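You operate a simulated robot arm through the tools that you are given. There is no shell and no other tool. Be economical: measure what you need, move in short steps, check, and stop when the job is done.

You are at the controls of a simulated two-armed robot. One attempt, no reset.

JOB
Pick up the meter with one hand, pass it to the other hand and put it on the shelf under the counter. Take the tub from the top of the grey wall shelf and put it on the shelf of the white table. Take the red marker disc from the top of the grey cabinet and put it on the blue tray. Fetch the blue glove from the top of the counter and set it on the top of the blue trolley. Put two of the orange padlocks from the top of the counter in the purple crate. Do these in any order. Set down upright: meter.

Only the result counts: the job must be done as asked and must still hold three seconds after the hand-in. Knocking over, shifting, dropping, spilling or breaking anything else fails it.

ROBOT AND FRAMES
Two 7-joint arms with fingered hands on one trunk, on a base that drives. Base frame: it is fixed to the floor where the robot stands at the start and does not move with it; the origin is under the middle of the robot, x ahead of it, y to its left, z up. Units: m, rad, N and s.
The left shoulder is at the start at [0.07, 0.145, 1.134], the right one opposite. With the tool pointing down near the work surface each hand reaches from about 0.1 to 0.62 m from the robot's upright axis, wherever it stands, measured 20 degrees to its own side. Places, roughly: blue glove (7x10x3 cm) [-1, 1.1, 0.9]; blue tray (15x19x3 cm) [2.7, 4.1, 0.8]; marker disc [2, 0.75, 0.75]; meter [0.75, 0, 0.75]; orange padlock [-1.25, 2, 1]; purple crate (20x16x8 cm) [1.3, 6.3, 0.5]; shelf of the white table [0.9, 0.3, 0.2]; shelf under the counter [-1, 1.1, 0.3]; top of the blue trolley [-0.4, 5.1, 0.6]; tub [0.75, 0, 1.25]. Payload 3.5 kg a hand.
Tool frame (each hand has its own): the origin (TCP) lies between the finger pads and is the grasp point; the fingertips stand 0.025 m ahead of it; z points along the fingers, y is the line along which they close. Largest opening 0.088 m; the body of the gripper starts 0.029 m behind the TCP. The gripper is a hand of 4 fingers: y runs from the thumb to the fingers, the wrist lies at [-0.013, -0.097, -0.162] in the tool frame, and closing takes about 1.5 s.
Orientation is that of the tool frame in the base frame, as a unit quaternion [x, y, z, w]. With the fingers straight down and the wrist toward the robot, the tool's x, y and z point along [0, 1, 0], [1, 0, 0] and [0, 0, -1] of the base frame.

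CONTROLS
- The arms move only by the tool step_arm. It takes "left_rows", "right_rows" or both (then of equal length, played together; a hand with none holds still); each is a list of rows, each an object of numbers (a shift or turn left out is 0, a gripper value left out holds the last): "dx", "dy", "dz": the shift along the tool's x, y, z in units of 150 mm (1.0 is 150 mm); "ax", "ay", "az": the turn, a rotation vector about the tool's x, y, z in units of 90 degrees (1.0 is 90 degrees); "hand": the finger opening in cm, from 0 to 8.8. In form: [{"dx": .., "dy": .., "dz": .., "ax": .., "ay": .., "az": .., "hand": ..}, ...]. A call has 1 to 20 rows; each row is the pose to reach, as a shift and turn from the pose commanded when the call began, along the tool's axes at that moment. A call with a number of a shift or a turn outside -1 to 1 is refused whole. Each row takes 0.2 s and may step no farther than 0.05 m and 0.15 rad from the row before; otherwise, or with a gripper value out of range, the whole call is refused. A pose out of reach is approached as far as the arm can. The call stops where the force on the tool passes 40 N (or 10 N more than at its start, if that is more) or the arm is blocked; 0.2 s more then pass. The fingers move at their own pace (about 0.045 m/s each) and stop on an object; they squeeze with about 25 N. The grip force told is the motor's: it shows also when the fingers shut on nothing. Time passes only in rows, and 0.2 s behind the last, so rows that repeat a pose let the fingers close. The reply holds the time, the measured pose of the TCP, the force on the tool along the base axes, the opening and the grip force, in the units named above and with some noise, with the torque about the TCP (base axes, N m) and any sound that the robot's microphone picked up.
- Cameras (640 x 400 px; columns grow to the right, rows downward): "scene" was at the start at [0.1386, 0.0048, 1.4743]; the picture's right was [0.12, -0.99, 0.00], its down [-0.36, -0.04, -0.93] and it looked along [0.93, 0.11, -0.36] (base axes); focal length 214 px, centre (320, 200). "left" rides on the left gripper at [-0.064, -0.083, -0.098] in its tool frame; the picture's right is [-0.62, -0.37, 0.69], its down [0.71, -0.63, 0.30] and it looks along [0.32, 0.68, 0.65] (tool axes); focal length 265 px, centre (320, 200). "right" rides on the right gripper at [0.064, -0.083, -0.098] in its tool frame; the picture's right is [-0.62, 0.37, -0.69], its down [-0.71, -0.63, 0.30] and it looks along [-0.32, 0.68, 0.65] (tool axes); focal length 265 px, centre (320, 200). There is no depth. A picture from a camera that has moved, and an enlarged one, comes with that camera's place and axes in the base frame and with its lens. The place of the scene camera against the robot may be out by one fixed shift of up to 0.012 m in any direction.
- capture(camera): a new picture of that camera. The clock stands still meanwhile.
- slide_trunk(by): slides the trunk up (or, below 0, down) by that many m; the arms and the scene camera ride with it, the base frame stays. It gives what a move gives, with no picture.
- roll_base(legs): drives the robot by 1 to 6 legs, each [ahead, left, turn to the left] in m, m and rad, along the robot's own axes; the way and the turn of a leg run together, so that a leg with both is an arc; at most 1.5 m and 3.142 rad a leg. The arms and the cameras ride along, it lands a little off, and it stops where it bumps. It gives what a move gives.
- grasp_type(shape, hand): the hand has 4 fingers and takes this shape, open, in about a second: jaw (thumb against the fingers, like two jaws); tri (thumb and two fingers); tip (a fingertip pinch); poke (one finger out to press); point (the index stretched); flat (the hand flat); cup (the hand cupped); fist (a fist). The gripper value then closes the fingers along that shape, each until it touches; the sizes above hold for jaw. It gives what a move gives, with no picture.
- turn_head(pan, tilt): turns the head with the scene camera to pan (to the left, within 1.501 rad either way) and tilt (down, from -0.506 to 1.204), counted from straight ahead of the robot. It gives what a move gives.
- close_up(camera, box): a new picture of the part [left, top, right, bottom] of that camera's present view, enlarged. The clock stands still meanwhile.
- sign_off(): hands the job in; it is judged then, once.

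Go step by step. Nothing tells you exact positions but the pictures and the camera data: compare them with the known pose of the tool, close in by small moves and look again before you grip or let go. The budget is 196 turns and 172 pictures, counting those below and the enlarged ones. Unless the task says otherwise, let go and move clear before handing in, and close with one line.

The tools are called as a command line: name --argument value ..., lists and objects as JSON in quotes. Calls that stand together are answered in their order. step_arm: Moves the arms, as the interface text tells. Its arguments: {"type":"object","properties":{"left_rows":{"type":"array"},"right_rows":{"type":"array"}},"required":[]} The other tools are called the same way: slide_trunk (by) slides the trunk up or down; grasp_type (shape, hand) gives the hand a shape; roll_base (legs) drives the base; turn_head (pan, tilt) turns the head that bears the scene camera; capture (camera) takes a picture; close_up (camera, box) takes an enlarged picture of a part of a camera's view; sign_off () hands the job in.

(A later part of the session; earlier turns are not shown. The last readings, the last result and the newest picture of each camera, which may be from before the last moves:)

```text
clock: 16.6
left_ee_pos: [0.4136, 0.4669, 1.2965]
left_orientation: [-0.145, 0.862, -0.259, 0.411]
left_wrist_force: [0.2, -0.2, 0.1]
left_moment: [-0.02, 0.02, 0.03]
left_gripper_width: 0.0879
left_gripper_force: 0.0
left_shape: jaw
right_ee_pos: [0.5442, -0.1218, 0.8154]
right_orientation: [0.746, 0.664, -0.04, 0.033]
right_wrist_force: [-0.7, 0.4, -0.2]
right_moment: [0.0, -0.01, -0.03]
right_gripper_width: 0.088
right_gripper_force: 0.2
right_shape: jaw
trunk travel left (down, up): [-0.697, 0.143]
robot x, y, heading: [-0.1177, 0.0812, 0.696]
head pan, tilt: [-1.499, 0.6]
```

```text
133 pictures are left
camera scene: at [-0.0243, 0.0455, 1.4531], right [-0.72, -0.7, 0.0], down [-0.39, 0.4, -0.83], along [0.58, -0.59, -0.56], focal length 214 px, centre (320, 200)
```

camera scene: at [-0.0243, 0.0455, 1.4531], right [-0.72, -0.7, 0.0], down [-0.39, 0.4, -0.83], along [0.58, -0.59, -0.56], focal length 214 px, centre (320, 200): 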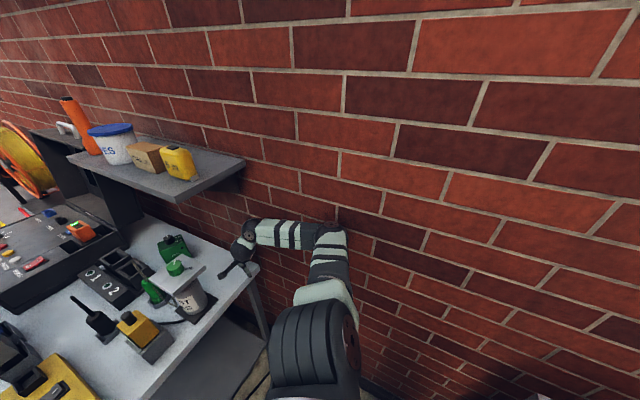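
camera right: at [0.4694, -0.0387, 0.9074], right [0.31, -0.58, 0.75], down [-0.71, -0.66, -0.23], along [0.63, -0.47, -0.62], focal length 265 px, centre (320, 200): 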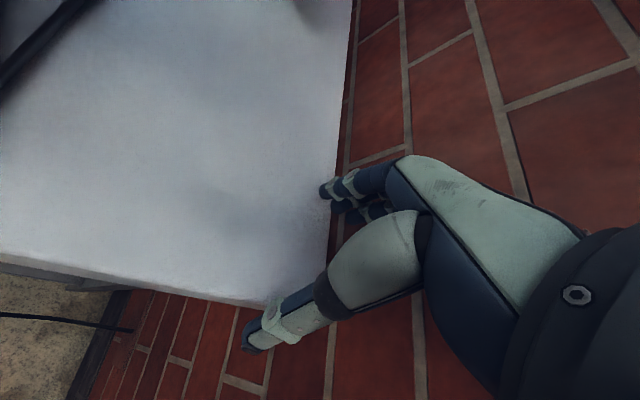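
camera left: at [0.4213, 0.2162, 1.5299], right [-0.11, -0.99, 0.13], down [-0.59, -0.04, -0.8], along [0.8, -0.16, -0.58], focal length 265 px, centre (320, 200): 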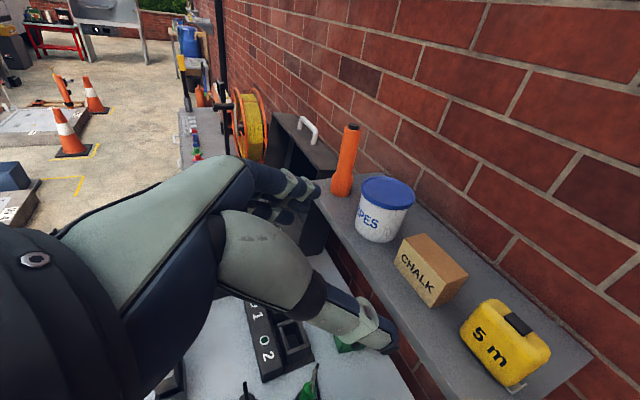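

The right elbow brushes the wall. I'll move back with a component away from the wall.

roll_base --legs '[[-0.04, 0.06, 0.0], [-0.1, 0.15, 0.0]]'

capture --camera "scene"

```text
clock: 17.3
left_ee_pos: [0.4134, 0.467, 1.2977]
left_orientation: [-0.146, 0.862, -0.257, 0.412]
left_wrist_force: [0.2, -1.0, 0.4]
left_moment: [0.03, -0.01, -0.03]
left_gripper_width: 0.0881
left_gripper_force: 0.1
left_shape: jaw
right_ee_pos: [0.5449, -0.1203, 0.8146]
right_orientation: [0.744, 0.666, -0.04, 0.033]
right_wrist_force: [0.5, -0.1, -0.3]
right_moment: [0.01, 0.03, 0.04]
right_gripper_width: 0.0882
right_gripper_force: 0.1
right_shape: jaw
trunk travel left (down, up): [-0.697, 0.143]
robot x, y, heading: [-0.117, 0.0831, 0.703]
head pan, tilt: [-1.499, 0.6]
stopped in leg 1: the robot was blocked; the commanded pose is now the measured one
```

```text
132 pictures are left
camera scene: at [-0.0237, 0.0444, 1.453], right [-0.71, -0.7, 0.0], down [-0.4, 0.4, -0.82], along [0.58, -0.59, -0.57], focal length 214 px, centre (320, 200)
```

scene: 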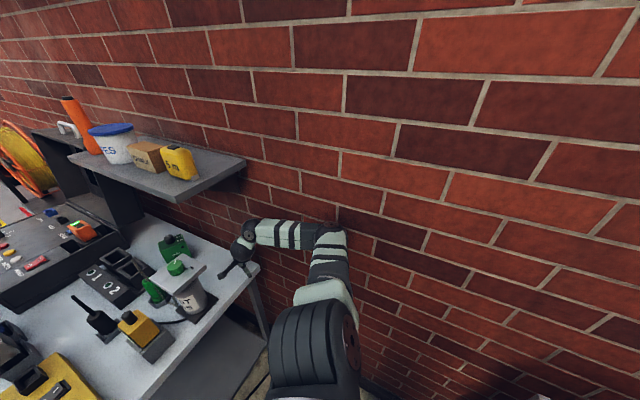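

Something else blocks — likely behind the robot. Look left-back.

turn_head --pan 1.5 --tilt 0.8

capture --camera "scene"

```text
clock: 19.9
left_ee_pos: [0.4121, 0.4671, 1.2968]
left_orientation: [-0.146, 0.862, -0.257, 0.412]
left_wrist_force: [0.2, -0.3, -0.6]
left_moment: [0.03, 0.02, -0.02]
left_gripper_width: 0.088
left_gripper_force: 0.1
left_shape: jaw
right_ee_pos: [0.5452, -0.12, 0.8157]
right_orientation: [0.745, 0.665, -0.04, 0.033]
right_wrist_force: [-0.4, -0.1, -0.4]
right_moment: [0.0, -0.03, 0.01]
right_gripper_width: 0.0877
right_gripper_force: 0.2
right_shape: jaw
trunk travel left (down, up): [-0.697, 0.143]
robot x, y, heading: [-0.1187, 0.0806, 0.699]
head pan, tilt: [1.499, 0.799]
```

```text
131 pictures are left
camera scene: at [-0.1331, 0.1729, 1.4362], right [0.81, 0.59, 0.0], down [0.42, -0.58, -0.7], along [-0.41, 0.56, -0.72], focal length 214 px, centre (320, 200)
```

scene: 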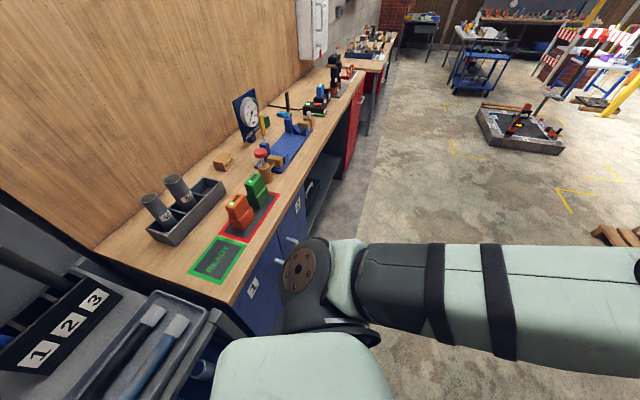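

A tool rack is right behind me, so I can't back up. I'll raise the trunk so the right hand clears the table items, then swing left.

slide_trunk --by 0.13

turn_head --pan -1.2 --tilt 0.7

capture --camera "scene"

capture --camera "right"

```text
clock: 21.5
left_ee_pos: [0.4126, 0.4688, 1.4272]
left_orientation: [-0.147, 0.862, -0.257, 0.412]
left_wrist_force: [-0.5, -0.7, 0.2]
left_moment: [0.03, 0.02, 0.0]
left_gripper_width: 0.0882
left_gripper_force: 0.2
left_shape: jaw
right_ee_pos: [0.5457, -0.1192, 0.9444]
right_orientation: [0.745, 0.666, -0.04, 0.032]
right_wrist_force: [-0.2, 0.5, 0.3]
right_moment: [0.02, -0.03, -0.01]
right_gripper_width: 0.0882
right_gripper_force: 0.1
right_shape: jaw
trunk travel left (down, up): [-0.827, 0.013]
robot x, y, heading: [-0.1173, 0.0818, 0.703]
head pan, tilt: [1.499, 0.799]
```

```text
clock: 23.9
left_ee_pos: [0.4118, 0.4685, 1.4265]
left_orientation: [-0.147, 0.862, -0.256, 0.412]
left_wrist_force: [-0.1, -0.7, -0.9]
left_moment: [0.03, -0.01, 0.01]
left_gripper_width: 0.088
left_gripper_force: 0.1
left_shape: jaw
right_ee_pos: [0.5453, -0.1199, 0.9454]
right_orientation: [0.744, 0.666, -0.04, 0.032]
right_wrist_force: [-0.6, -0.1, 0.3]
right_moment: [0.02, 0.0, -0.03]
right_gripper_width: 0.088
right_gripper_force: 0.1
right_shape: jaw
trunk travel left (down, up): [-0.827, 0.013]
robot x, y, heading: [-0.1161, 0.0799, 0.706]
head pan, tilt: [-1.201, 0.7]
```

```text
130 pictures are left
camera scene: at [-0.0108, 0.0673, 1.5744], right [-0.48, -0.88, 0.0], down [-0.57, 0.31, -0.76], along [0.67, -0.36, -0.64], focal length 214 px, centre (320, 200)
```

scene: 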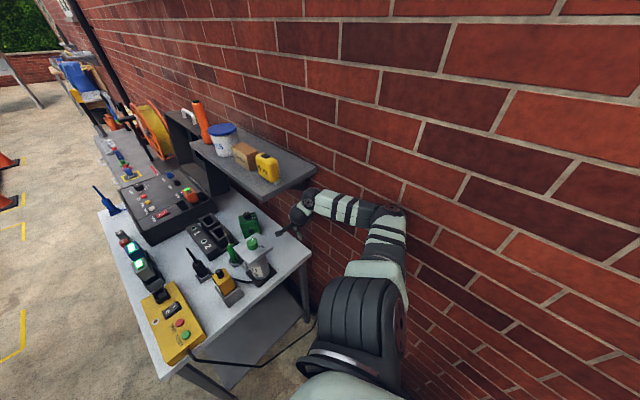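

```text
129 pictures are left
camera right: at [0.4703, -0.0371, 1.0365], right [0.31, -0.58, 0.75], down [-0.71, -0.67, -0.23], along [0.63, -0.46, -0.62], focal length 265 px, centre (320, 200)
```

right: 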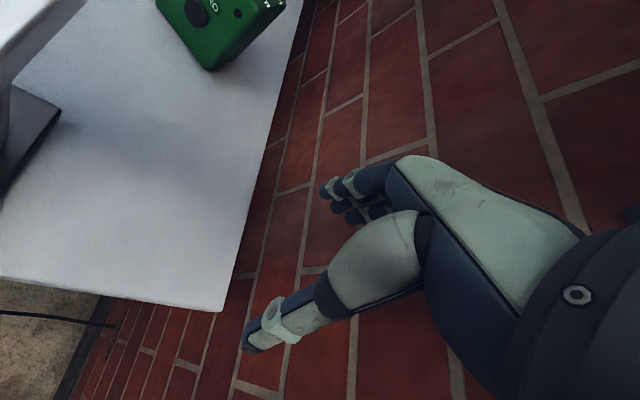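

Turn slightly left to free the elbow, then raise the right hand.

roll_base --legs '[[0.0, 0.0, 0.06]]'

step_arm --right_rows '[{"dz": -0.1}, {"dz": -0.2}, {"dz": -0.3}, {"dz": -0.4}, {"dz": -0.5}, {"dz": -0.6}]'

capture --camera "scene"

```text
clock: 24.8
left_ee_pos: [0.3889, 0.4972, 1.4279]
left_orientation: [-0.171, 0.858, -0.244, 0.419]
left_wrist_force: [0.5, 0.2, -1.3]
left_moment: [-0.05, -0.03, -0.04]
left_gripper_width: 0.0882
left_gripper_force: 0.1
left_shape: jaw
right_ee_pos: [0.5563, -0.0818, 0.9451]
right_orientation: [0.724, 0.688, -0.039, 0.032]
right_wrist_force: [-0.8, 0.0, -0.3]
right_moment: [0.04, 0.01, 0.03]
right_gripper_width: 0.0879
right_gripper_force: 0.1
right_shape: jaw
trunk travel left (down, up): [-0.827, 0.013]
robot x, y, heading: [-0.1206, 0.082, 0.766]
head pan, tilt: [-1.201, 0.7]
```

```text
clock: 26.4
left_ee_pos: [0.3886, 0.4915, 1.4304]
left_orientation: [-0.17, 0.858, -0.244, 0.419]
left_wrist_force: [-0.4, -0.5, 0.9]
left_moment: [0.02, 0.01, -0.02]
left_gripper_width: 0.0882
left_gripper_force: 0.2
left_shape: jaw
right_ee_pos: [0.5359, -0.087, 1.0045]
right_orientation: [0.723, 0.685, -0.084, 0.023]
right_wrist_force: [-0.5, 1.1, 0.2]
right_moment: [-0.03, 0.05, 0.01]
right_gripper_width: 0.0877
right_gripper_force: 0.1
right_shape: jaw
trunk travel left (down, up): [-0.827, 0.013]
robot x, y, heading: [-0.118, 0.0786, 0.763]
head pan, tilt: [-1.201, 0.7]
stopped in row 6 (right hand): the arm was blocked; the commanded pose is now the measured one
```

```text
128 pictures are left
camera scene: at [-0.0115, 0.0687, 1.5764], right [-0.43, -0.9, 0.0], down [-0.58, 0.28, -0.76], along [0.69, -0.32, -0.64], focal length 214 px, centre (320, 200)
```

scene: 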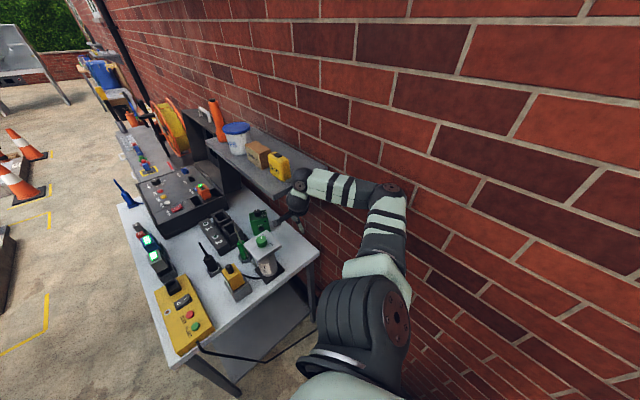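

Hand is near the shelf end. Lower by 1 cm, turn left a little to get out from beneath the shelf, then check.

step_arm --right_rows '[{"dz": 0.05}, {"dz": 0.06}]'

roll_base --legs '[[0.0, 0.0, 0.1]]'

capture --camera "scene"

capture --camera "right"

```text
clock: 26.9
left_ee_pos: [0.3877, 0.4998, 1.4268]
left_orientation: [-0.173, 0.857, -0.245, 0.42]
left_wrist_force: [-0.6, -0.9, -0.3]
left_moment: [0.01, 0.03, -0.02]
left_gripper_width: 0.0878
left_gripper_force: 0.0
left_shape: jaw
right_ee_pos: [0.5386, -0.0805, 1.0007]
right_orientation: [0.722, 0.687, -0.079, 0.026]
right_wrist_force: [0.0, 0.7, 1.3]
right_moment: [0.01, 0.02, 0.02]
right_gripper_width: 0.088
right_gripper_force: 0.1
right_shape: jaw
trunk travel left (down, up): [-0.827, 0.013]
robot x, y, heading: [-0.1157, 0.0858, 0.761]
head pan, tilt: [-1.201, 0.7]
```

```text
clock: 27.9
left_ee_pos: [0.3337, 0.5101, 1.4432]
left_orientation: [-0.202, 0.849, -0.219, 0.436]
left_wrist_force: [0.2, -0.1, 0.8]
left_moment: [-0.03, 0.01, 0.01]
left_gripper_width: 0.0881
left_gripper_force: 0.1
left_shape: jaw
right_ee_pos: [0.5332, -0.0508, 0.9942]
right_orientation: [0.694, 0.715, -0.081, 0.023]
right_wrist_force: [0.8, 0.4, -0.7]
right_moment: [-0.01, -0.02, 0.01]
right_gripper_width: 0.088
right_gripper_force: 0.0
right_shape: jaw
trunk travel left (down, up): [-0.827, 0.013]
robot x, y, heading: [-0.1179, 0.0798, 0.85]
head pan, tilt: [-1.201, 0.7]
```

```text
127 pictures are left
camera scene: at [-0.0293, 0.0501, 1.5753], right [-0.34, -0.94, -0.03], down [-0.59, 0.24, -0.77], along [0.73, -0.25, -0.64], focal length 214 px, centre (320, 200)
```

scene: 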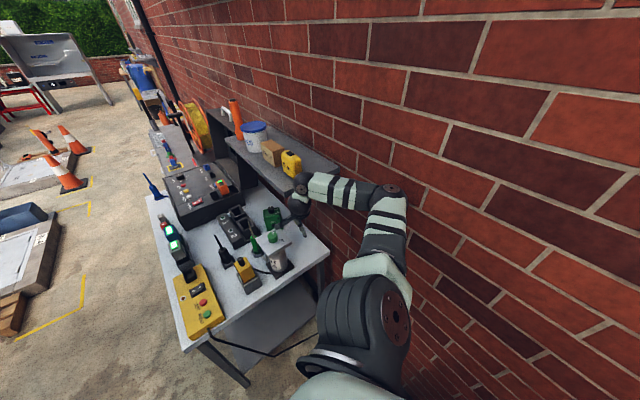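

```text
126 pictures are left
camera right: at [0.4543, 0.0243, 1.0893], right [0.45, -0.5, 0.74], down [-0.63, -0.77, -0.14], along [0.64, -0.4, -0.66], focal length 265 px, centre (320, 200)
```

right: 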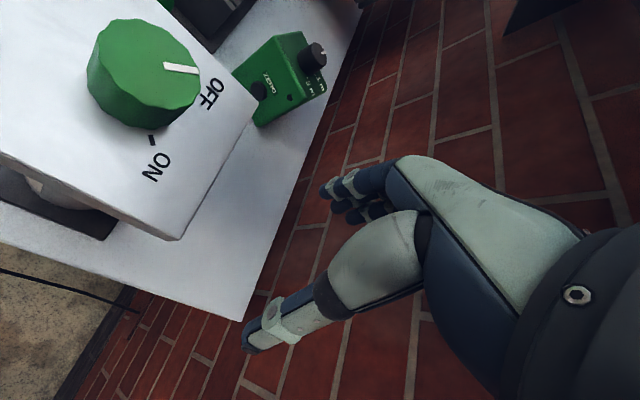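

The hand is snug between the pot's top plate and the shelf end. I'll translate the base slightly in +y so the hand slips out past the pot's knob, checking as I go.

roll_base --legs '[[0.03, 0.035, 0.0]]'

capture --camera "scene"

capture --camera "right"

```text
clock: 28.8
left_ee_pos: [0.3383, 0.6027, 1.4242]
left_orientation: [-0.214, 0.847, -0.228, 0.43]
left_wrist_force: [-0.3, -1.0, -0.7]
left_moment: [0.03, -0.04, 0.03]
left_gripper_width: 0.0882
left_gripper_force: 0.0
left_shape: jaw
right_ee_pos: [0.5396, 0.0337, 0.9975]
right_orientation: [0.688, 0.72, -0.088, 0.032]
right_wrist_force: [-0.1, -1.4, -0.7]
right_moment: [0.08, -0.03, 0.03]
right_gripper_width: 0.0882
right_gripper_force: 0.2
right_shape: jaw
trunk travel left (down, up): [-0.827, 0.013]
robot x, y, heading: [-0.1263, 0.1254, 0.857]
head pan, tilt: [-1.201, 0.7]
```

```text
125 pictures are left
camera scene: at [-0.0196, 0.144, 1.5754], right [-0.34, -0.94, 0.01], down [-0.6, 0.21, -0.77], along [0.72, -0.26, -0.64], focal length 214 px, centre (320, 200)
```

scene: 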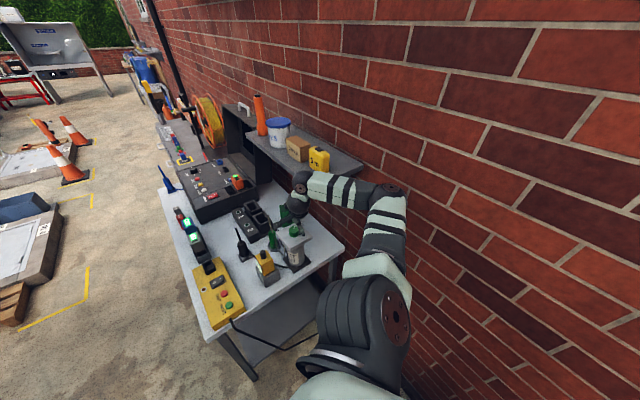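

```text
124 pictures are left
camera right: at [0.4606, 0.1098, 1.0904], right [0.45, -0.48, 0.75], down [-0.61, -0.78, -0.13], along [0.65, -0.41, -0.64], focal length 265 px, centre (320, 200)
```

right: 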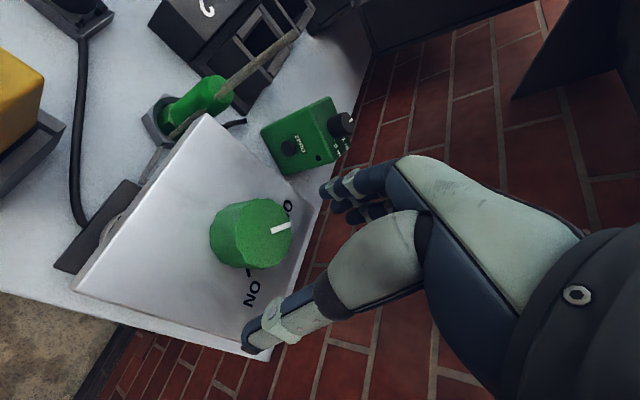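

Free now and the pot is untouched. Raise the right hand well above the table.

step_arm --right_rows '[{"dz": -0.15}, {"dz": -0.3}, {"dz": -0.45}, {"dz": -0.6}, {"dz": -0.75}, {"dz": -0.9}]'

capture --camera "scene"

```text
clock: 30.0
left_ee_pos: [0.339, 0.5966, 1.4261]
left_orientation: [-0.214, 0.848, -0.225, 0.43]
left_wrist_force: [-0.5, -0.4, -0.5]
left_moment: [-0.02, -0.01, 0.04]
left_gripper_width: 0.0882
left_gripper_force: 0.1
left_shape: jaw
right_ee_pos: [0.5533, 0.0533, 1.1083]
right_orientation: [0.686, 0.728, -0.02, 0.0]
right_wrist_force: [-1.0, 27.6, -6.4]
right_moment: [-1.68, -0.07, 0.12]
right_gripper_width: 0.0879
right_gripper_force: 0.1
right_shape: jaw
right hand out of reach, approached as far as the arm can: row 3, 4, 5
trunk travel left (down, up): [-0.827, 0.013]
robot x, y, heading: [-0.1195, 0.1329, 0.863]
head pan, tilt: [-1.201, 0.7]
stopped in row 5 (right hand): the force on the tool passed its limit at 58 N (the readings are from after the stop); the commanded pose is now the measured one
```

```text
123 pictures are left
camera scene: at [-0.016, 0.1351, 1.5746], right [-0.33, -0.94, 0.0], down [-0.61, 0.21, -0.77], along [0.72, -0.26, -0.64], focal length 214 px, centre (320, 200)
```

scene: 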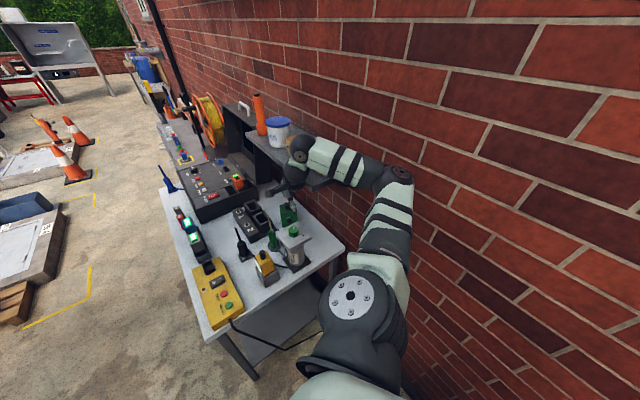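

Hand touches the shelf edge; shift the base away (+y, slightly +x).

roll_base --legs '[[0.074, 0.037, 0.0]]'

capture --camera "scene"

```text
clock: 31.1
left_ee_pos: [0.3599, 0.6632, 1.4307]
left_orientation: [-0.211, 0.848, -0.221, 0.432]
left_wrist_force: [0.5, -0.9, 0.7]
left_moment: [0.04, -0.02, 0.02]
left_gripper_width: 0.0877
left_gripper_force: 0.0
left_shape: jaw
right_ee_pos: [0.5729, 0.1143, 1.1094]
right_orientation: [0.692, 0.722, -0.018, 0.001]
right_wrist_force: [-0.3, 0.5, -0.8]
right_moment: [0.02, -0.02, -0.03]
right_gripper_width: 0.0878
right_gripper_force: 0.0
right_shape: jaw
trunk travel left (down, up): [-0.827, 0.013]
robot x, y, heading: [-0.103, 0.206, 0.859]
head pan, tilt: [-1.201, 0.7]
```

```text
122 pictures are left
camera scene: at [0.0027, 0.2015, 1.5747], right [-0.34, -0.94, -0.01], down [-0.61, 0.22, -0.76], along [0.72, -0.25, -0.64], focal length 214 px, centre (320, 200)
```

scene: 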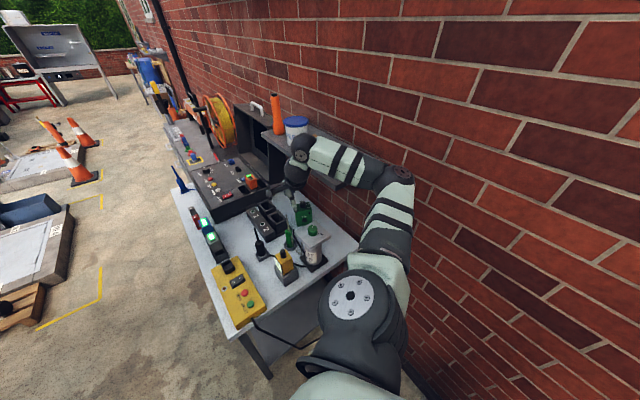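

Free. Now drive away from the table along the aisle and bring the right arm round in front.

roll_base --legs '[[0.106, 0.17, 0.0]]'

step_arm --right_rows '[{"dx": 0.2, "dy": -0.15, "az": -0.08}, {"dx": 0.4, "dy": -0.3, "az": -0.16}, {"dx": 0.6, "dy": -0.45, "az": -0.24}, {"dx": 0.8, "dy": -0.6, "az": -0.32}, {"dx": 1.0, "dy": -0.75, "az": -0.4}]'

turn_head --pan -0.5 --tilt 0.7

capture --camera "scene"

```text
clock: 32.7
left_ee_pos: [0.3025, 0.8586, 1.428]
left_orientation: [-0.21, 0.849, -0.223, 0.43]
left_wrist_force: [0.5, 0.2, 0.3]
left_moment: [-0.03, 0.01, -0.02]
left_gripper_width: 0.088
left_gripper_force: 0.0
left_shape: jaw
right_ee_pos: [0.5145, 0.3091, 1.1082]
right_orientation: [0.693, 0.72, -0.02, 0.002]
right_wrist_force: [0.4, -0.7, -0.5]
right_moment: [0.01, 0.0, -0.02]
right_gripper_width: 0.0877
right_gripper_force: 0.0
right_shape: jaw
trunk travel left (down, up): [-0.827, 0.013]
robot x, y, heading: [-0.1656, 0.3975, 0.855]
head pan, tilt: [-1.201, 0.7]
```

```text
clock: 33.9
left_ee_pos: [0.3024, 0.8626, 1.426]
left_orientation: [-0.211, 0.848, -0.225, 0.43]
left_wrist_force: [0.5, -0.3, 0.3]
left_moment: [-0.03, -0.02, 0.01]
left_gripper_width: 0.0882
left_gripper_force: 0.0
left_shape: jaw
right_ee_pos: [0.3947, 0.4551, 1.1058]
right_orientation: [0.436, 0.9, -0.023, -0.002]
right_wrist_force: [-0.7, -0.8, 0.0]
right_moment: [0.0, 0.01, -0.04]
right_gripper_width: 0.0882
right_gripper_force: 0.0
right_shape: jaw
trunk travel left (down, up): [-0.827, 0.013]
robot x, y, heading: [-0.1654, 0.4002, 0.858]
head pan, tilt: [-1.201, 0.7]
```

```text
clock: 34.9
left_ee_pos: [0.3029, 0.8618, 1.4276]
left_orientation: [-0.212, 0.848, -0.225, 0.431]
left_wrist_force: [-0.3, -0.8, -0.3]
left_moment: [-0.03, -0.02, 0.0]
left_gripper_width: 0.0879
left_gripper_force: 0.0
left_shape: jaw
right_ee_pos: [0.3949, 0.4542, 1.1057]
right_orientation: [0.437, 0.899, -0.021, -0.004]
right_wrist_force: [-0.2, -0.5, 0.5]
right_moment: [-0.02, -0.01, -0.04]
right_gripper_width: 0.088
right_gripper_force: 0.0
right_shape: jaw
trunk travel left (down, up): [-0.827, 0.013]
robot x, y, heading: [-0.1649, 0.4001, 0.852]
head pan, tilt: [-0.499, 0.7]
```

```text
121 pictures are left
camera scene: at [-0.0565, 0.4606, 1.5744], right [0.35, -0.94, 0.0], down [-0.6, -0.22, -0.76], along [0.72, 0.27, -0.64], focal length 214 px, centre (320, 200)
```

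scene: 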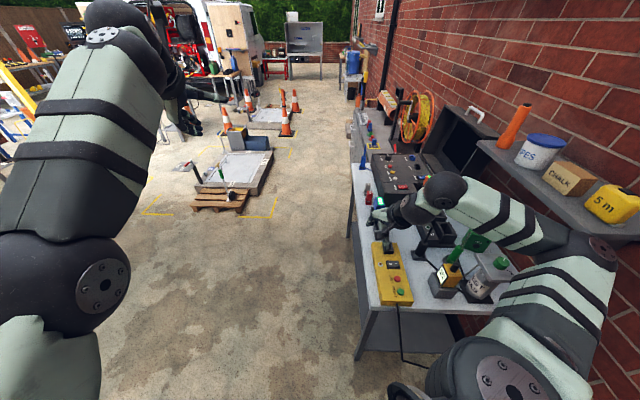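

step_arm --right_rows '[{"dx": 0.2, "az": -0.03}, {"dx": 0.4, "az": -0.06}, {"dx": 0.6, "az": -0.09}, {"dx": 0.8, "az": -0.12}, {"dx": 1.0, "az": -0.12}]'

turn_head --pan 1.4 --tilt 0.55

capture --camera "scene"

```text
clock: 36.1
left_ee_pos: [0.3006, 0.8646, 1.4265]
left_orientation: [-0.211, 0.848, -0.225, 0.43]
left_wrist_force: [-0.4, -0.4, 0.3]
left_moment: [-0.01, 0.01, 0.0]
left_gripper_width: 0.0877
left_gripper_force: 0.1
left_shape: jaw
right_ee_pos: [0.3015, 0.5775, 1.1078]
right_orientation: [0.349, 0.937, -0.023, -0.004]
right_wrist_force: [0.2, -0.5, 0.5]
right_moment: [-0.02, 0.0, 0.0]
right_gripper_width: 0.0882
right_gripper_force: 0.0
right_shape: jaw
trunk travel left (down, up): [-0.827, 0.013]
robot x, y, heading: [-0.1646, 0.4016, 0.854]
head pan, tilt: [-0.499, 0.7]
```

```text
clock: 38.0
left_ee_pos: [0.302, 0.8628, 1.4273]
left_orientation: [-0.212, 0.848, -0.225, 0.43]
left_wrist_force: [0.1, 0.1, -0.1]
left_moment: [0.01, 0.0, -0.01]
left_gripper_width: 0.088
left_gripper_force: 0.0
left_shape: jaw
right_ee_pos: [0.3014, 0.5756, 1.107]
right_orientation: [0.349, 0.937, -0.021, -0.006]
right_wrist_force: [0.0, 0.4, 0.8]
right_moment: [-0.01, -0.02, 0.0]
right_gripper_width: 0.0878
right_gripper_force: 0.0
right_shape: jaw
trunk travel left (down, up): [-0.827, 0.013]
robot x, y, heading: [-0.1667, 0.3977, 0.85]
head pan, tilt: [1.4, 0.55]
```

```text
120 pictures are left
camera scene: at [-0.1929, 0.501, 1.5875], right [0.77, 0.63, 0.0], down [0.33, -0.41, -0.85], along [-0.54, 0.66, -0.52], focal length 214 px, centre (320, 200)
```

scene: 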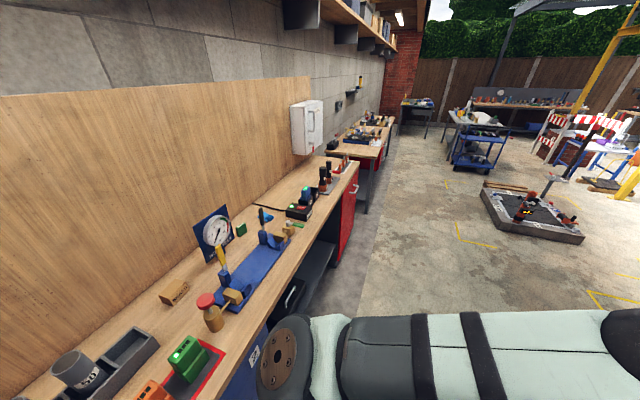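

Now rotate the left hand to point rightward/level for the tub and raise the right hand out of the way.

step_arm --left_rows '[{"ax": 0.046, "ay": -0.031, "az": 0.064}, {"ax": 0.092, "ay": -0.061, "az": 0.129}, {"ax": 0.138, "ay": -0.092, "az": 0.193}, {"ax": 0.184, "ay": -0.122, "az": 0.258}, {"ax": 0.229, "ay": -0.153, "az": 0.322}, {"ax": 0.275, "ay": -0.183, "az": 0.386}, {"ax": 0.321, "ay": -0.214, "az": 0.451}, {"ax": 0.367, "ay": -0.245, "az": 0.515}]' --right_rows '[{"dz": -0.12}, {"dz": -0.25}, {"dz": -0.37}, {"dz": -0.5}, {"dz": -0.62}, {"dz": -0.75}, {"dz": -0.87}, {"dz": -1.0}]'

step_arm --right_rows '[{"dz": -0.2}, {"dz": -0.4}, {"dz": -0.6}, {"dz": -0.8}, {"dz": -1.0}]'

step_arm --right_rows '[{"dz": -0.2}, {"dz": -0.4}, {"dz": -0.6}]'

```text
clock: 39.8
left_ee_pos: [0.3014, 0.8626, 1.4265]
left_orientation: [0.223, 0.671, -0.223, 0.671]
left_wrist_force: [0.2, -0.2, -0.6]
left_moment: [-0.01, -0.03, -0.02]
left_gripper_width: 0.088
left_gripper_force: 0.0
left_shape: jaw
right_ee_pos: [0.3051, 0.5812, 1.2552]
right_orientation: [0.351, 0.936, -0.02, -0.005]
right_wrist_force: [0.1, -0.1, -0.7]
right_moment: [-0.01, 0.01, 0.02]
right_gripper_width: 0.0879
right_gripper_force: 0.0
right_shape: jaw
trunk travel left (down, up): [-0.827, 0.013]
robot x, y, heading: [-0.1648, 0.3954, 0.854]
head pan, tilt: [1.4, 0.55]
```

```text
clock: 41.0
left_ee_pos: [0.3011, 0.8641, 1.4264]
left_orientation: [0.222, 0.671, -0.223, 0.671]
left_wrist_force: [1.2, -0.6, 0.1]
left_moment: [-0.02, -0.02, 0.0]
left_gripper_width: 0.0879
left_gripper_force: 0.0
left_shape: jaw
right_ee_pos: [0.3064, 0.5861, 1.4076]
right_orientation: [0.35, 0.937, -0.02, -0.005]
right_wrist_force: [0.7, -0.6, -0.3]
right_moment: [0.02, -0.02, -0.02]
right_gripper_width: 0.0879
right_gripper_force: 0.1
right_shape: jaw
trunk travel left (down, up): [-0.827, 0.013]
robot x, y, heading: [-0.1646, 0.3993, 0.857]
head pan, tilt: [1.4, 0.55]
```

```text
clock: 41.8
left_ee_pos: [0.2992, 0.8628, 1.4269]
left_orientation: [0.222, 0.671, -0.223, 0.671]
left_wrist_force: [0.3, -0.1, 0.7]
left_moment: [0.01, -0.05, 0.02]
left_gripper_width: 0.0879
left_gripper_force: 0.1
left_shape: jaw
right_ee_pos: [0.3108, 0.5914, 1.4973]
right_orientation: [0.349, 0.937, -0.021, -0.005]
right_wrist_force: [-0.6, 0.3, 0.2]
right_moment: [0.02, -0.01, 0.03]
right_gripper_width: 0.0879
right_gripper_force: 0.1
right_shape: jaw
trunk travel left (down, up): [-0.827, 0.013]
robot x, y, heading: [-0.1636, 0.4011, 0.852]
head pan, tilt: [1.4, 0.55]
```

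Orientation achieved. Turn to face along the wall and shift back toward the tub.

roll_base --legs '[[0.0, 0.0, -0.549], [0.08, -0.3, 0.0]]'

turn_head --pan -0.25 --tilt 0.5

capture --camera "scene"

capture --camera "left"

```text
clock: 45.4
left_ee_pos: [0.6402, 0.2959, 1.4276]
left_orientation: [0.395, 0.586, -0.395, 0.586]
left_wrist_force: [-0.4, 0.7, 0.2]
left_moment: [0.02, 0.0, -0.02]
left_gripper_width: 0.0881
left_gripper_force: 0.1
left_shape: jaw
right_ee_pos: [0.5074, 0.0586, 1.498]
right_orientation: [0.589, 0.808, -0.018, -0.009]
right_wrist_force: [-0.3, 0.9, 0.1]
right_moment: [-0.01, -0.02, -0.05]
right_gripper_width: 0.0881
right_gripper_force: 0.1
right_shape: jaw
trunk travel left (down, up): [-0.827, 0.013]
robot x, y, heading: [-0.0006, 0.1422, 0.309]
head pan, tilt: [1.4, 0.55]
```

```text
clock: 47.1
left_ee_pos: [0.6425, 0.293, 1.4282]
left_orientation: [0.395, 0.587, -0.395, 0.586]
left_wrist_force: [0.6, -0.9, 0.5]
left_moment: [0.02, 0.01, -0.01]
left_gripper_width: 0.088
left_gripper_force: 0.1
left_shape: jaw
right_ee_pos: [0.5087, 0.056, 1.4975]
right_orientation: [0.589, 0.808, -0.019, -0.011]
right_wrist_force: [0.8, 0.3, -0.2]
right_moment: [-0.01, 0.0, 0.01]
right_gripper_width: 0.0879
right_gripper_force: 0.1
right_shape: jaw
trunk travel left (down, up): [-0.827, 0.013]
robot x, y, heading: [0.0036, 0.1428, 0.311]
head pan, tilt: [-0.25, 0.499]
```

```text
119 pictures are left
camera scene: at [0.1376, 0.1557, 1.5921], right [0.06, -1.0, 0.0], down [-0.48, -0.03, -0.88], along [0.88, 0.05, -0.48], focal length 214 px, centre (320, 200)
```

scene: 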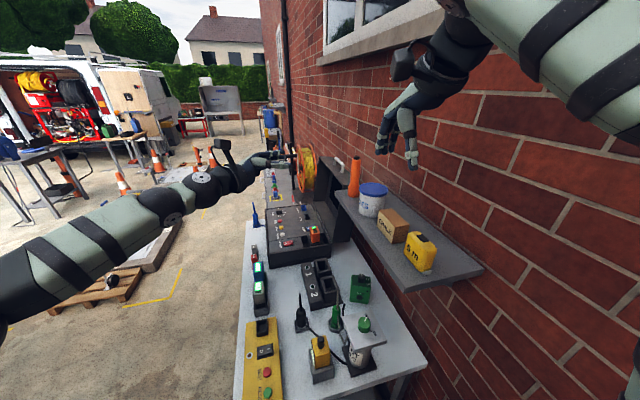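

```text
118 pictures are left
camera left: at [0.5291, 0.3533, 1.4928], right [-0.08, -0.78, 0.62], down [-0.47, -0.52, -0.71], along [0.88, -0.35, -0.33], focal length 265 px, centre (320, 200)
```

left: 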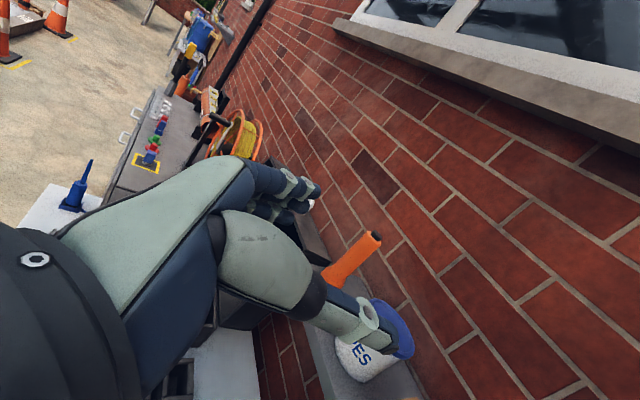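

Tub confirmed at (0.795, 0.017), lid z≈1.285, base ≈1.19. Move the base a little closer, then lower the left hand to standoff in front of the tub.

roll_base --legs '[[0.07, -0.08, 0.0]]'

capture --camera "scene"

```text
clock: 48.3
left_ee_pos: [0.7267, 0.2444, 1.4299]
left_orientation: [0.395, 0.585, -0.395, 0.588]
left_wrist_force: [-1.2, -0.1, 0.3]
left_moment: [0.04, 0.01, 0.01]
left_gripper_width: 0.088
left_gripper_force: 0.1
left_shape: jaw
right_ee_pos: [0.5924, 0.0064, 1.4993]
right_orientation: [0.59, 0.807, -0.018, -0.008]
right_wrist_force: [0.3, 0.6, 0.7]
right_moment: [-0.01, -0.03, -0.04]
right_gripper_width: 0.0881
right_gripper_force: 0.1
right_shape: jaw
trunk travel left (down, up): [-0.827, 0.013]
robot x, y, heading: [0.0954, 0.0918, 0.311]
head pan, tilt: [-0.25, 0.499]
```

```text
117 pictures are left
camera scene: at [0.2216, 0.1071, 1.5926], right [0.06, -1.0, 0.0], down [-0.47, -0.03, -0.88], along [0.88, 0.05, -0.48], focal length 214 px, centre (320, 200)
```

scene: 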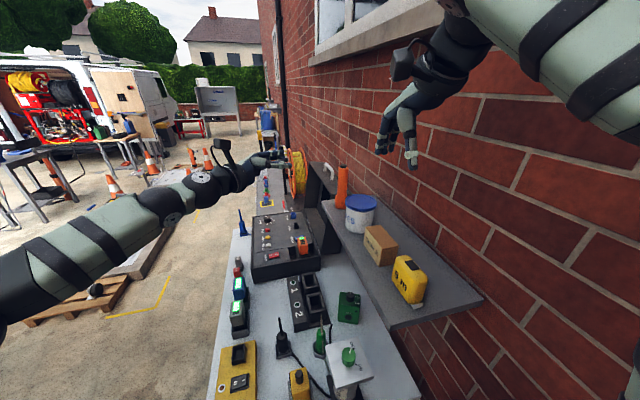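

Lower the left hand (tool +x is down) in front of the shelf and align.

step_arm --left_rows '[{"dx": 0.2, "dy": -0.03}, {"dx": 0.4, "dy": -0.06}, {"dx": 0.6, "dy": -0.09}, {"dx": 0.8, "dy": -0.12}, {"dx": 1.0, "dy": -0.15}]'

step_arm --left_rows '[{"dx": 0.18}, {"dx": 0.36}]'

capture --camera "left"

capture --camera "scene"

```text
clock: 49.5
left_ee_pos: [0.7108, 0.2347, 1.2785]
left_orientation: [0.395, 0.586, -0.395, 0.587]
left_wrist_force: [-0.6, 0.1, -0.3]
left_moment: [0.0, -0.01, -0.01]
left_gripper_width: 0.0878
left_gripper_force: 0.0
left_shape: jaw
right_ee_pos: [0.5972, 0.0062, 1.4979]
right_orientation: [0.59, 0.807, -0.019, -0.01]
right_wrist_force: [-0.2, -0.1, 0.5]
right_moment: [0.01, -0.03, -0.03]
right_gripper_width: 0.0882
right_gripper_force: 0.0
right_shape: jaw
trunk travel left (down, up): [-0.827, 0.013]
robot x, y, heading: [0.0917, 0.0899, 0.309]
head pan, tilt: [-0.25, 0.499]
```

```text
clock: 50.1
left_ee_pos: [0.7107, 0.2351, 1.2236]
left_orientation: [0.395, 0.586, -0.395, 0.587]
left_wrist_force: [-0.1, 0.7, 0.6]
left_moment: [0.01, 0.02, 0.02]
left_gripper_width: 0.0881
left_gripper_force: 0.0
left_shape: jaw
right_ee_pos: [0.598, 0.0046, 1.4957]
right_orientation: [0.589, 0.808, -0.019, -0.011]
right_wrist_force: [-0.8, -0.1, -0.7]
right_moment: [-0.01, 0.01, -0.03]
right_gripper_width: 0.0879
right_gripper_force: 0.1
right_shape: jaw
trunk travel left (down, up): [-0.827, 0.013]
robot x, y, heading: [0.0929, 0.0919, 0.308]
head pan, tilt: [-0.25, 0.499]
```

```text
116 pictures are left
camera left: at [0.5975, 0.2942, 1.2892], right [-0.08, -0.78, 0.62], down [-0.47, -0.52, -0.71], along [0.88, -0.35, -0.32], focal length 265 px, centre (320, 200)
```

left: 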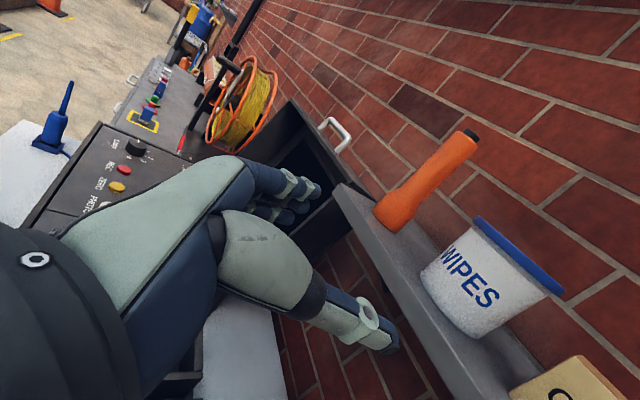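

```text
115 pictures are left
camera scene: at [0.2278, 0.1047, 1.5921], right [0.06, -1.0, 0.0], down [-0.48, -0.03, -0.88], along [0.88, 0.05, -0.48], focal length 214 px, centre (320, 200)
```

scene: 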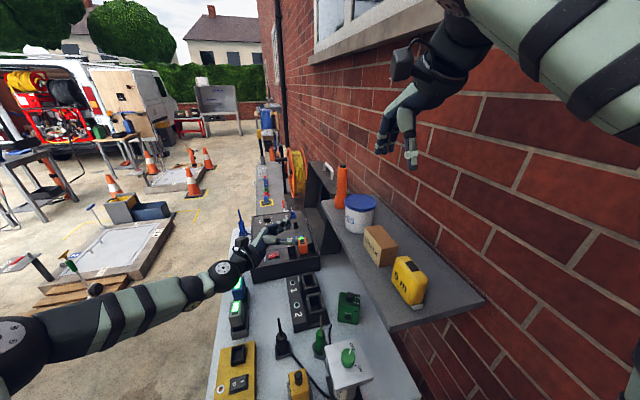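

Tub axis re-measured at ≈(0.795, 0.012), base ≈1.20, diameter ≈8.3 cm. Advance to just short of it, then look.

step_arm --left_rows '[{"dz": 0.2, "dy": -0.01, "dx": -0.02}, {"dz": 0.4, "dy": -0.02, "dx": -0.04}, {"dz": 0.6, "dy": -0.03, "dx": -0.07}, {"dz": 0.8, "dy": -0.039, "dx": -0.07}, {"dz": 0.95, "dy": -0.039, "dx": -0.07}]'

capture --camera "left"

close_up --camera "scene" --box '[240, 150, 480, 300]'

```text
clock: 51.3
left_ee_pos: [0.7588, 0.0992, 1.233]
left_orientation: [0.395, 0.588, -0.395, 0.585]
left_wrist_force: [0.2, 1.2, -0.5]
left_moment: [-0.01, -0.01, -0.01]
left_gripper_width: 0.0878
left_gripper_force: 0.1
left_shape: jaw
right_ee_pos: [0.5982, 0.0024, 1.4961]
right_orientation: [0.59, 0.807, -0.017, -0.011]
right_wrist_force: [-0.9, 0.1, -0.5]
right_moment: [0.03, 0.02, 0.02]
right_gripper_width: 0.0881
right_gripper_force: 0.0
right_shape: jaw
trunk travel left (down, up): [-0.827, 0.013]
robot x, y, heading: [0.0946, 0.0866, 0.313]
head pan, tilt: [-0.25, 0.499]
```

```text
114 pictures are left
camera left: at [0.6464, 0.1583, 1.2987], right [-0.08, -0.78, 0.62], down [-0.47, -0.52, -0.71], along [0.88, -0.35, -0.33], focal length 265 px, centre (320, 200)
```

left: 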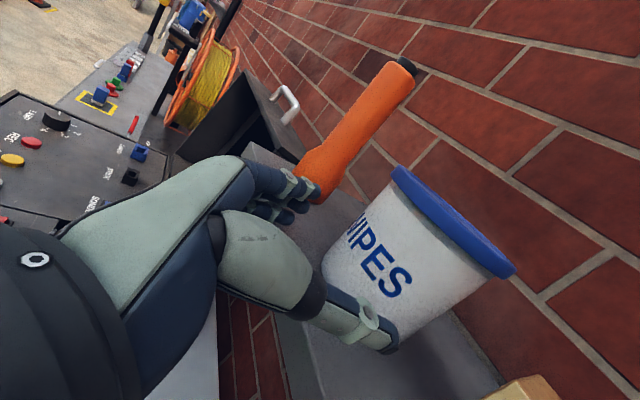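

```text
2.67 times, centred on (360, 225) of scene
camera zoom: at [0.2279, 0.1022, 1.5921], right [0.06, -1.0, 0.0], down [-0.48, -0.03, -0.88], along [0.88, 0.05, -0.48], focal length 572 px, centre (213, 133)
```

zoom: 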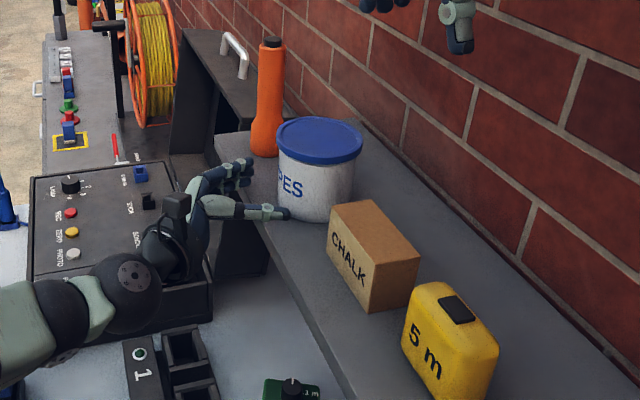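

Aligned within a few mm. Advance around the tub.

step_arm --left_rows '[{"dz": 0.1, "dy": -0.015}, {"dz": 0.2, "dy": -0.015}, {"dz": 0.3, "dy": -0.015}, {"dz": 0.4, "dy": -0.015}, {"dz": 0.46, "dy": -0.015}]'

capture --camera "left"

close_up --camera "scene" --box '[240, 150, 480, 300]'

```text
clock: 52.5
left_ee_pos: [0.7827, 0.0329, 1.2357]
left_orientation: [0.395, 0.587, -0.395, 0.586]
left_wrist_force: [-0.8, 0.5, 0.3]
left_moment: [-0.03, 0.02, 0.02]
left_gripper_width: 0.088
left_gripper_force: 0.0
left_shape: jaw
right_ee_pos: [0.5988, 0.004, 1.4966]
right_orientation: [0.59, 0.807, -0.019, -0.011]
right_wrist_force: [0.5, 0.4, -0.3]
right_moment: [0.03, -0.03, -0.02]
right_gripper_width: 0.0879
right_gripper_force: 0.2
right_shape: jaw
trunk travel left (down, up): [-0.827, 0.013]
robot x, y, heading: [0.0947, 0.0903, 0.309]
head pan, tilt: [-0.25, 0.499]
```

```text
112 pictures are left
camera left: at [0.6695, 0.0932, 1.3002], right [-0.08, -0.78, 0.62], down [-0.47, -0.52, -0.71], along [0.88, -0.35, -0.32], focal length 265 px, centre (320, 200)
```

left: 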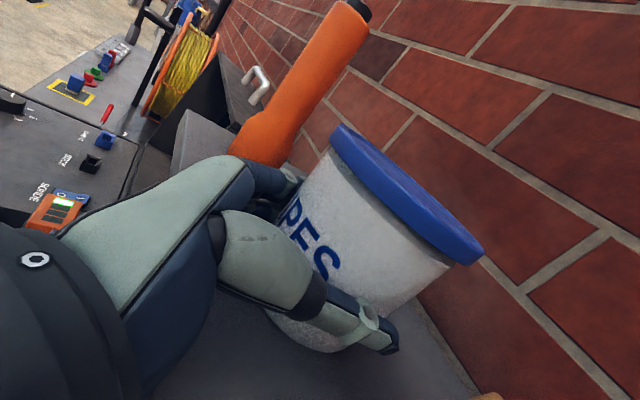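

```text
2.67 times, centred on (360, 225) of scene
camera zoom: at [0.2272, 0.1031, 1.5921], right [0.06, -1.0, 0.0], down [-0.48, -0.03, -0.88], along [0.88, 0.05, -0.48], focal length 572 px, centre (213, 133)
```

zoom: 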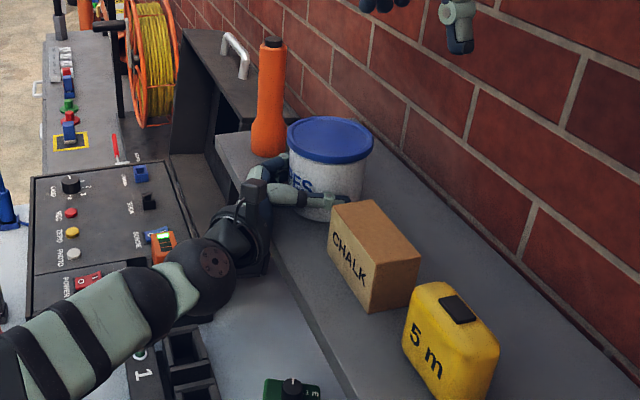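

Hand is around the tub. Close the fingers.

step_arm --left_rows '[{"hand": 7.0}, {"hand": 6.0}, {"hand": 6.0}, {"hand": 6.0}, {"hand": 6.0}, {"hand": 6.0}, {"hand": 6.0}, {"hand": 6.0}]'

capture --camera "left"

```text
clock: 54.3
left_ee_pos: [0.7822, 0.0342, 1.2346]
left_orientation: [0.395, 0.586, -0.395, 0.587]
left_wrist_force: [0.0, 0.9, 0.2]
left_moment: [0.01, -0.08, 0.05]
left_gripper_width: 0.0781
left_gripper_force: 24.7
left_shape: jaw
right_ee_pos: [0.5986, 0.0036, 1.4964]
right_orientation: [0.589, 0.808, -0.018, -0.01]
right_wrist_force: [-0.6, 0.0, 0.3]
right_moment: [0.03, -0.02, 0.02]
right_gripper_width: 0.0877
right_gripper_force: 0.1
right_shape: jaw
trunk travel left (down, up): [-0.827, 0.013]
robot x, y, heading: [0.0919, 0.0896, 0.306]
head pan, tilt: [-0.25, 0.499]
```

```text
110 pictures are left
camera left: at [0.6693, 0.0938, 1.3], right [-0.08, -0.78, 0.62], down [-0.47, -0.52, -0.71], along [0.88, -0.35, -0.32], focal length 265 px, centre (320, 200)
```

left: 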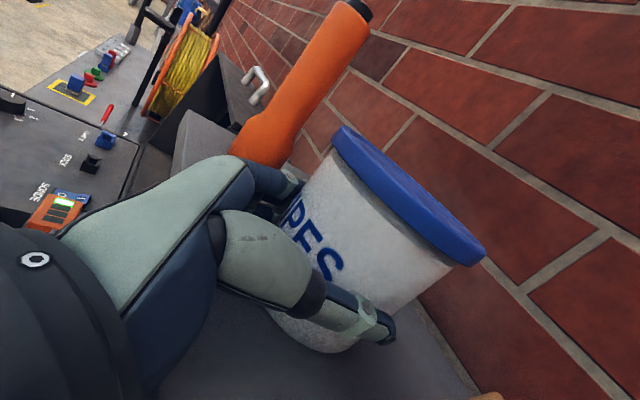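

Gripped (7.8 cm, 25 N). Lift and withdraw.

step_arm --left_rows '[{"dx": -0.1}, {"dx": -0.2}, {"dx": -0.3}, {"dx": -0.4}, {"dx": -0.5}, {"dx": -0.5, "dz": -0.2}, {"dx": -0.5, "dz": -0.4}, {"dx": -0.5, "dz": -0.6}, {"dx": -0.5, "dz": -0.8}, {"dx": -0.5, "dz": -1.0}]'

capture --camera "scene"

```text
clock: 56.5
left_ee_pos: [0.728, 0.1748, 1.3088]
left_orientation: [0.395, 0.586, -0.395, 0.587]
left_wrist_force: [-0.3, 0.2, -3.4]
left_moment: [0.05, 0.07, -0.02]
left_gripper_width: 0.0785
left_gripper_force: 24.7
left_shape: jaw
right_ee_pos: [0.5981, 0.0061, 1.4968]
right_orientation: [0.589, 0.807, -0.019, -0.01]
right_wrist_force: [0.1, -0.1, 0.4]
right_moment: [-0.02, 0.03, -0.01]
right_gripper_width: 0.0879
right_gripper_force: 0.1
right_shape: jaw
trunk travel left (down, up): [-0.827, 0.013]
robot x, y, heading: [0.0927, 0.0878, 0.309]
head pan, tilt: [-0.25, 0.499]
```

```text
109 pictures are left
camera scene: at [0.2267, 0.1062, 1.5921], right [0.06, -1.0, 0.0], down [-0.48, -0.03, -0.88], along [0.88, 0.05, -0.48], focal length 214 px, centre (320, 200)
```

scene: 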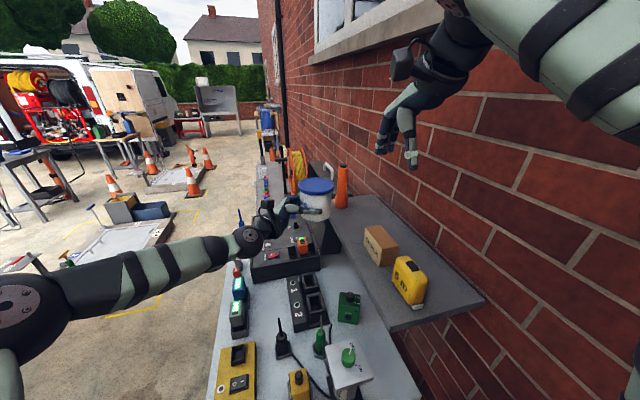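

Tub is held. Drive to the open (left) side of the white table.

roll_base --legs '[[0.0, 0.8, 0.0], [0.75, 0.0, 0.0]]'

turn_head --pan -1.3 --tilt 0.7

capture --camera "scene"

```text
clock: 64.4
left_ee_pos: [1.1889, 1.1655, 1.3098]
left_orientation: [0.394, 0.587, -0.394, 0.587]
left_wrist_force: [0.5, 0.7, -2.5]
left_moment: [0.04, 0.03, -0.03]
left_gripper_width: 0.0784
left_gripper_force: 24.8
left_shape: jaw
right_ee_pos: [1.0603, 0.9946, 1.497]
right_orientation: [0.589, 0.808, -0.018, -0.01]
right_wrist_force: [-0.5, -0.2, 0.0]
right_moment: [0.03, 0.02, 0.01]
right_gripper_width: 0.0882
right_gripper_force: 0.0
right_shape: jaw
trunk travel left (down, up): [-0.827, 0.013]
robot x, y, heading: [0.5516, 1.0791, 0.307]
head pan, tilt: [-0.25, 0.499]
```

```text
clock: 65.7
left_ee_pos: [1.1912, 1.1655, 1.3094]
left_orientation: [0.395, 0.588, -0.393, 0.587]
left_wrist_force: [-0.2, -0.6, -3.2]
left_moment: [0.05, 0.02, -0.03]
left_gripper_width: 0.0782
left_gripper_force: 24.7
left_shape: jaw
right_ee_pos: [1.0618, 0.9952, 1.4948]
right_orientation: [0.588, 0.808, -0.018, -0.01]
right_wrist_force: [0.2, 0.1, -0.4]
right_moment: [0.01, 0.0, 0.0]
right_gripper_width: 0.0881
right_gripper_force: 0.1
right_shape: jaw
trunk travel left (down, up): [-0.827, 0.013]
robot x, y, heading: [0.5492, 1.078, 0.312]
head pan, tilt: [-1.3, 0.7]
```

```text
108 pictures are left
camera scene: at [0.6458, 1.0183, 1.5744], right [-0.83, -0.55, 0.0], down [-0.36, 0.54, -0.76], along [0.42, -0.64, -0.64], focal length 214 px, centre (320, 200)
```

scene: 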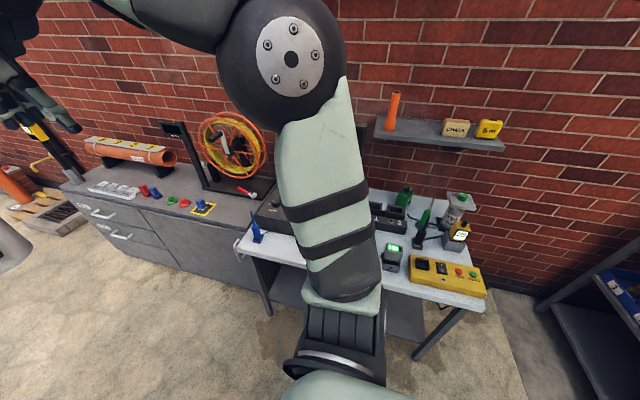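

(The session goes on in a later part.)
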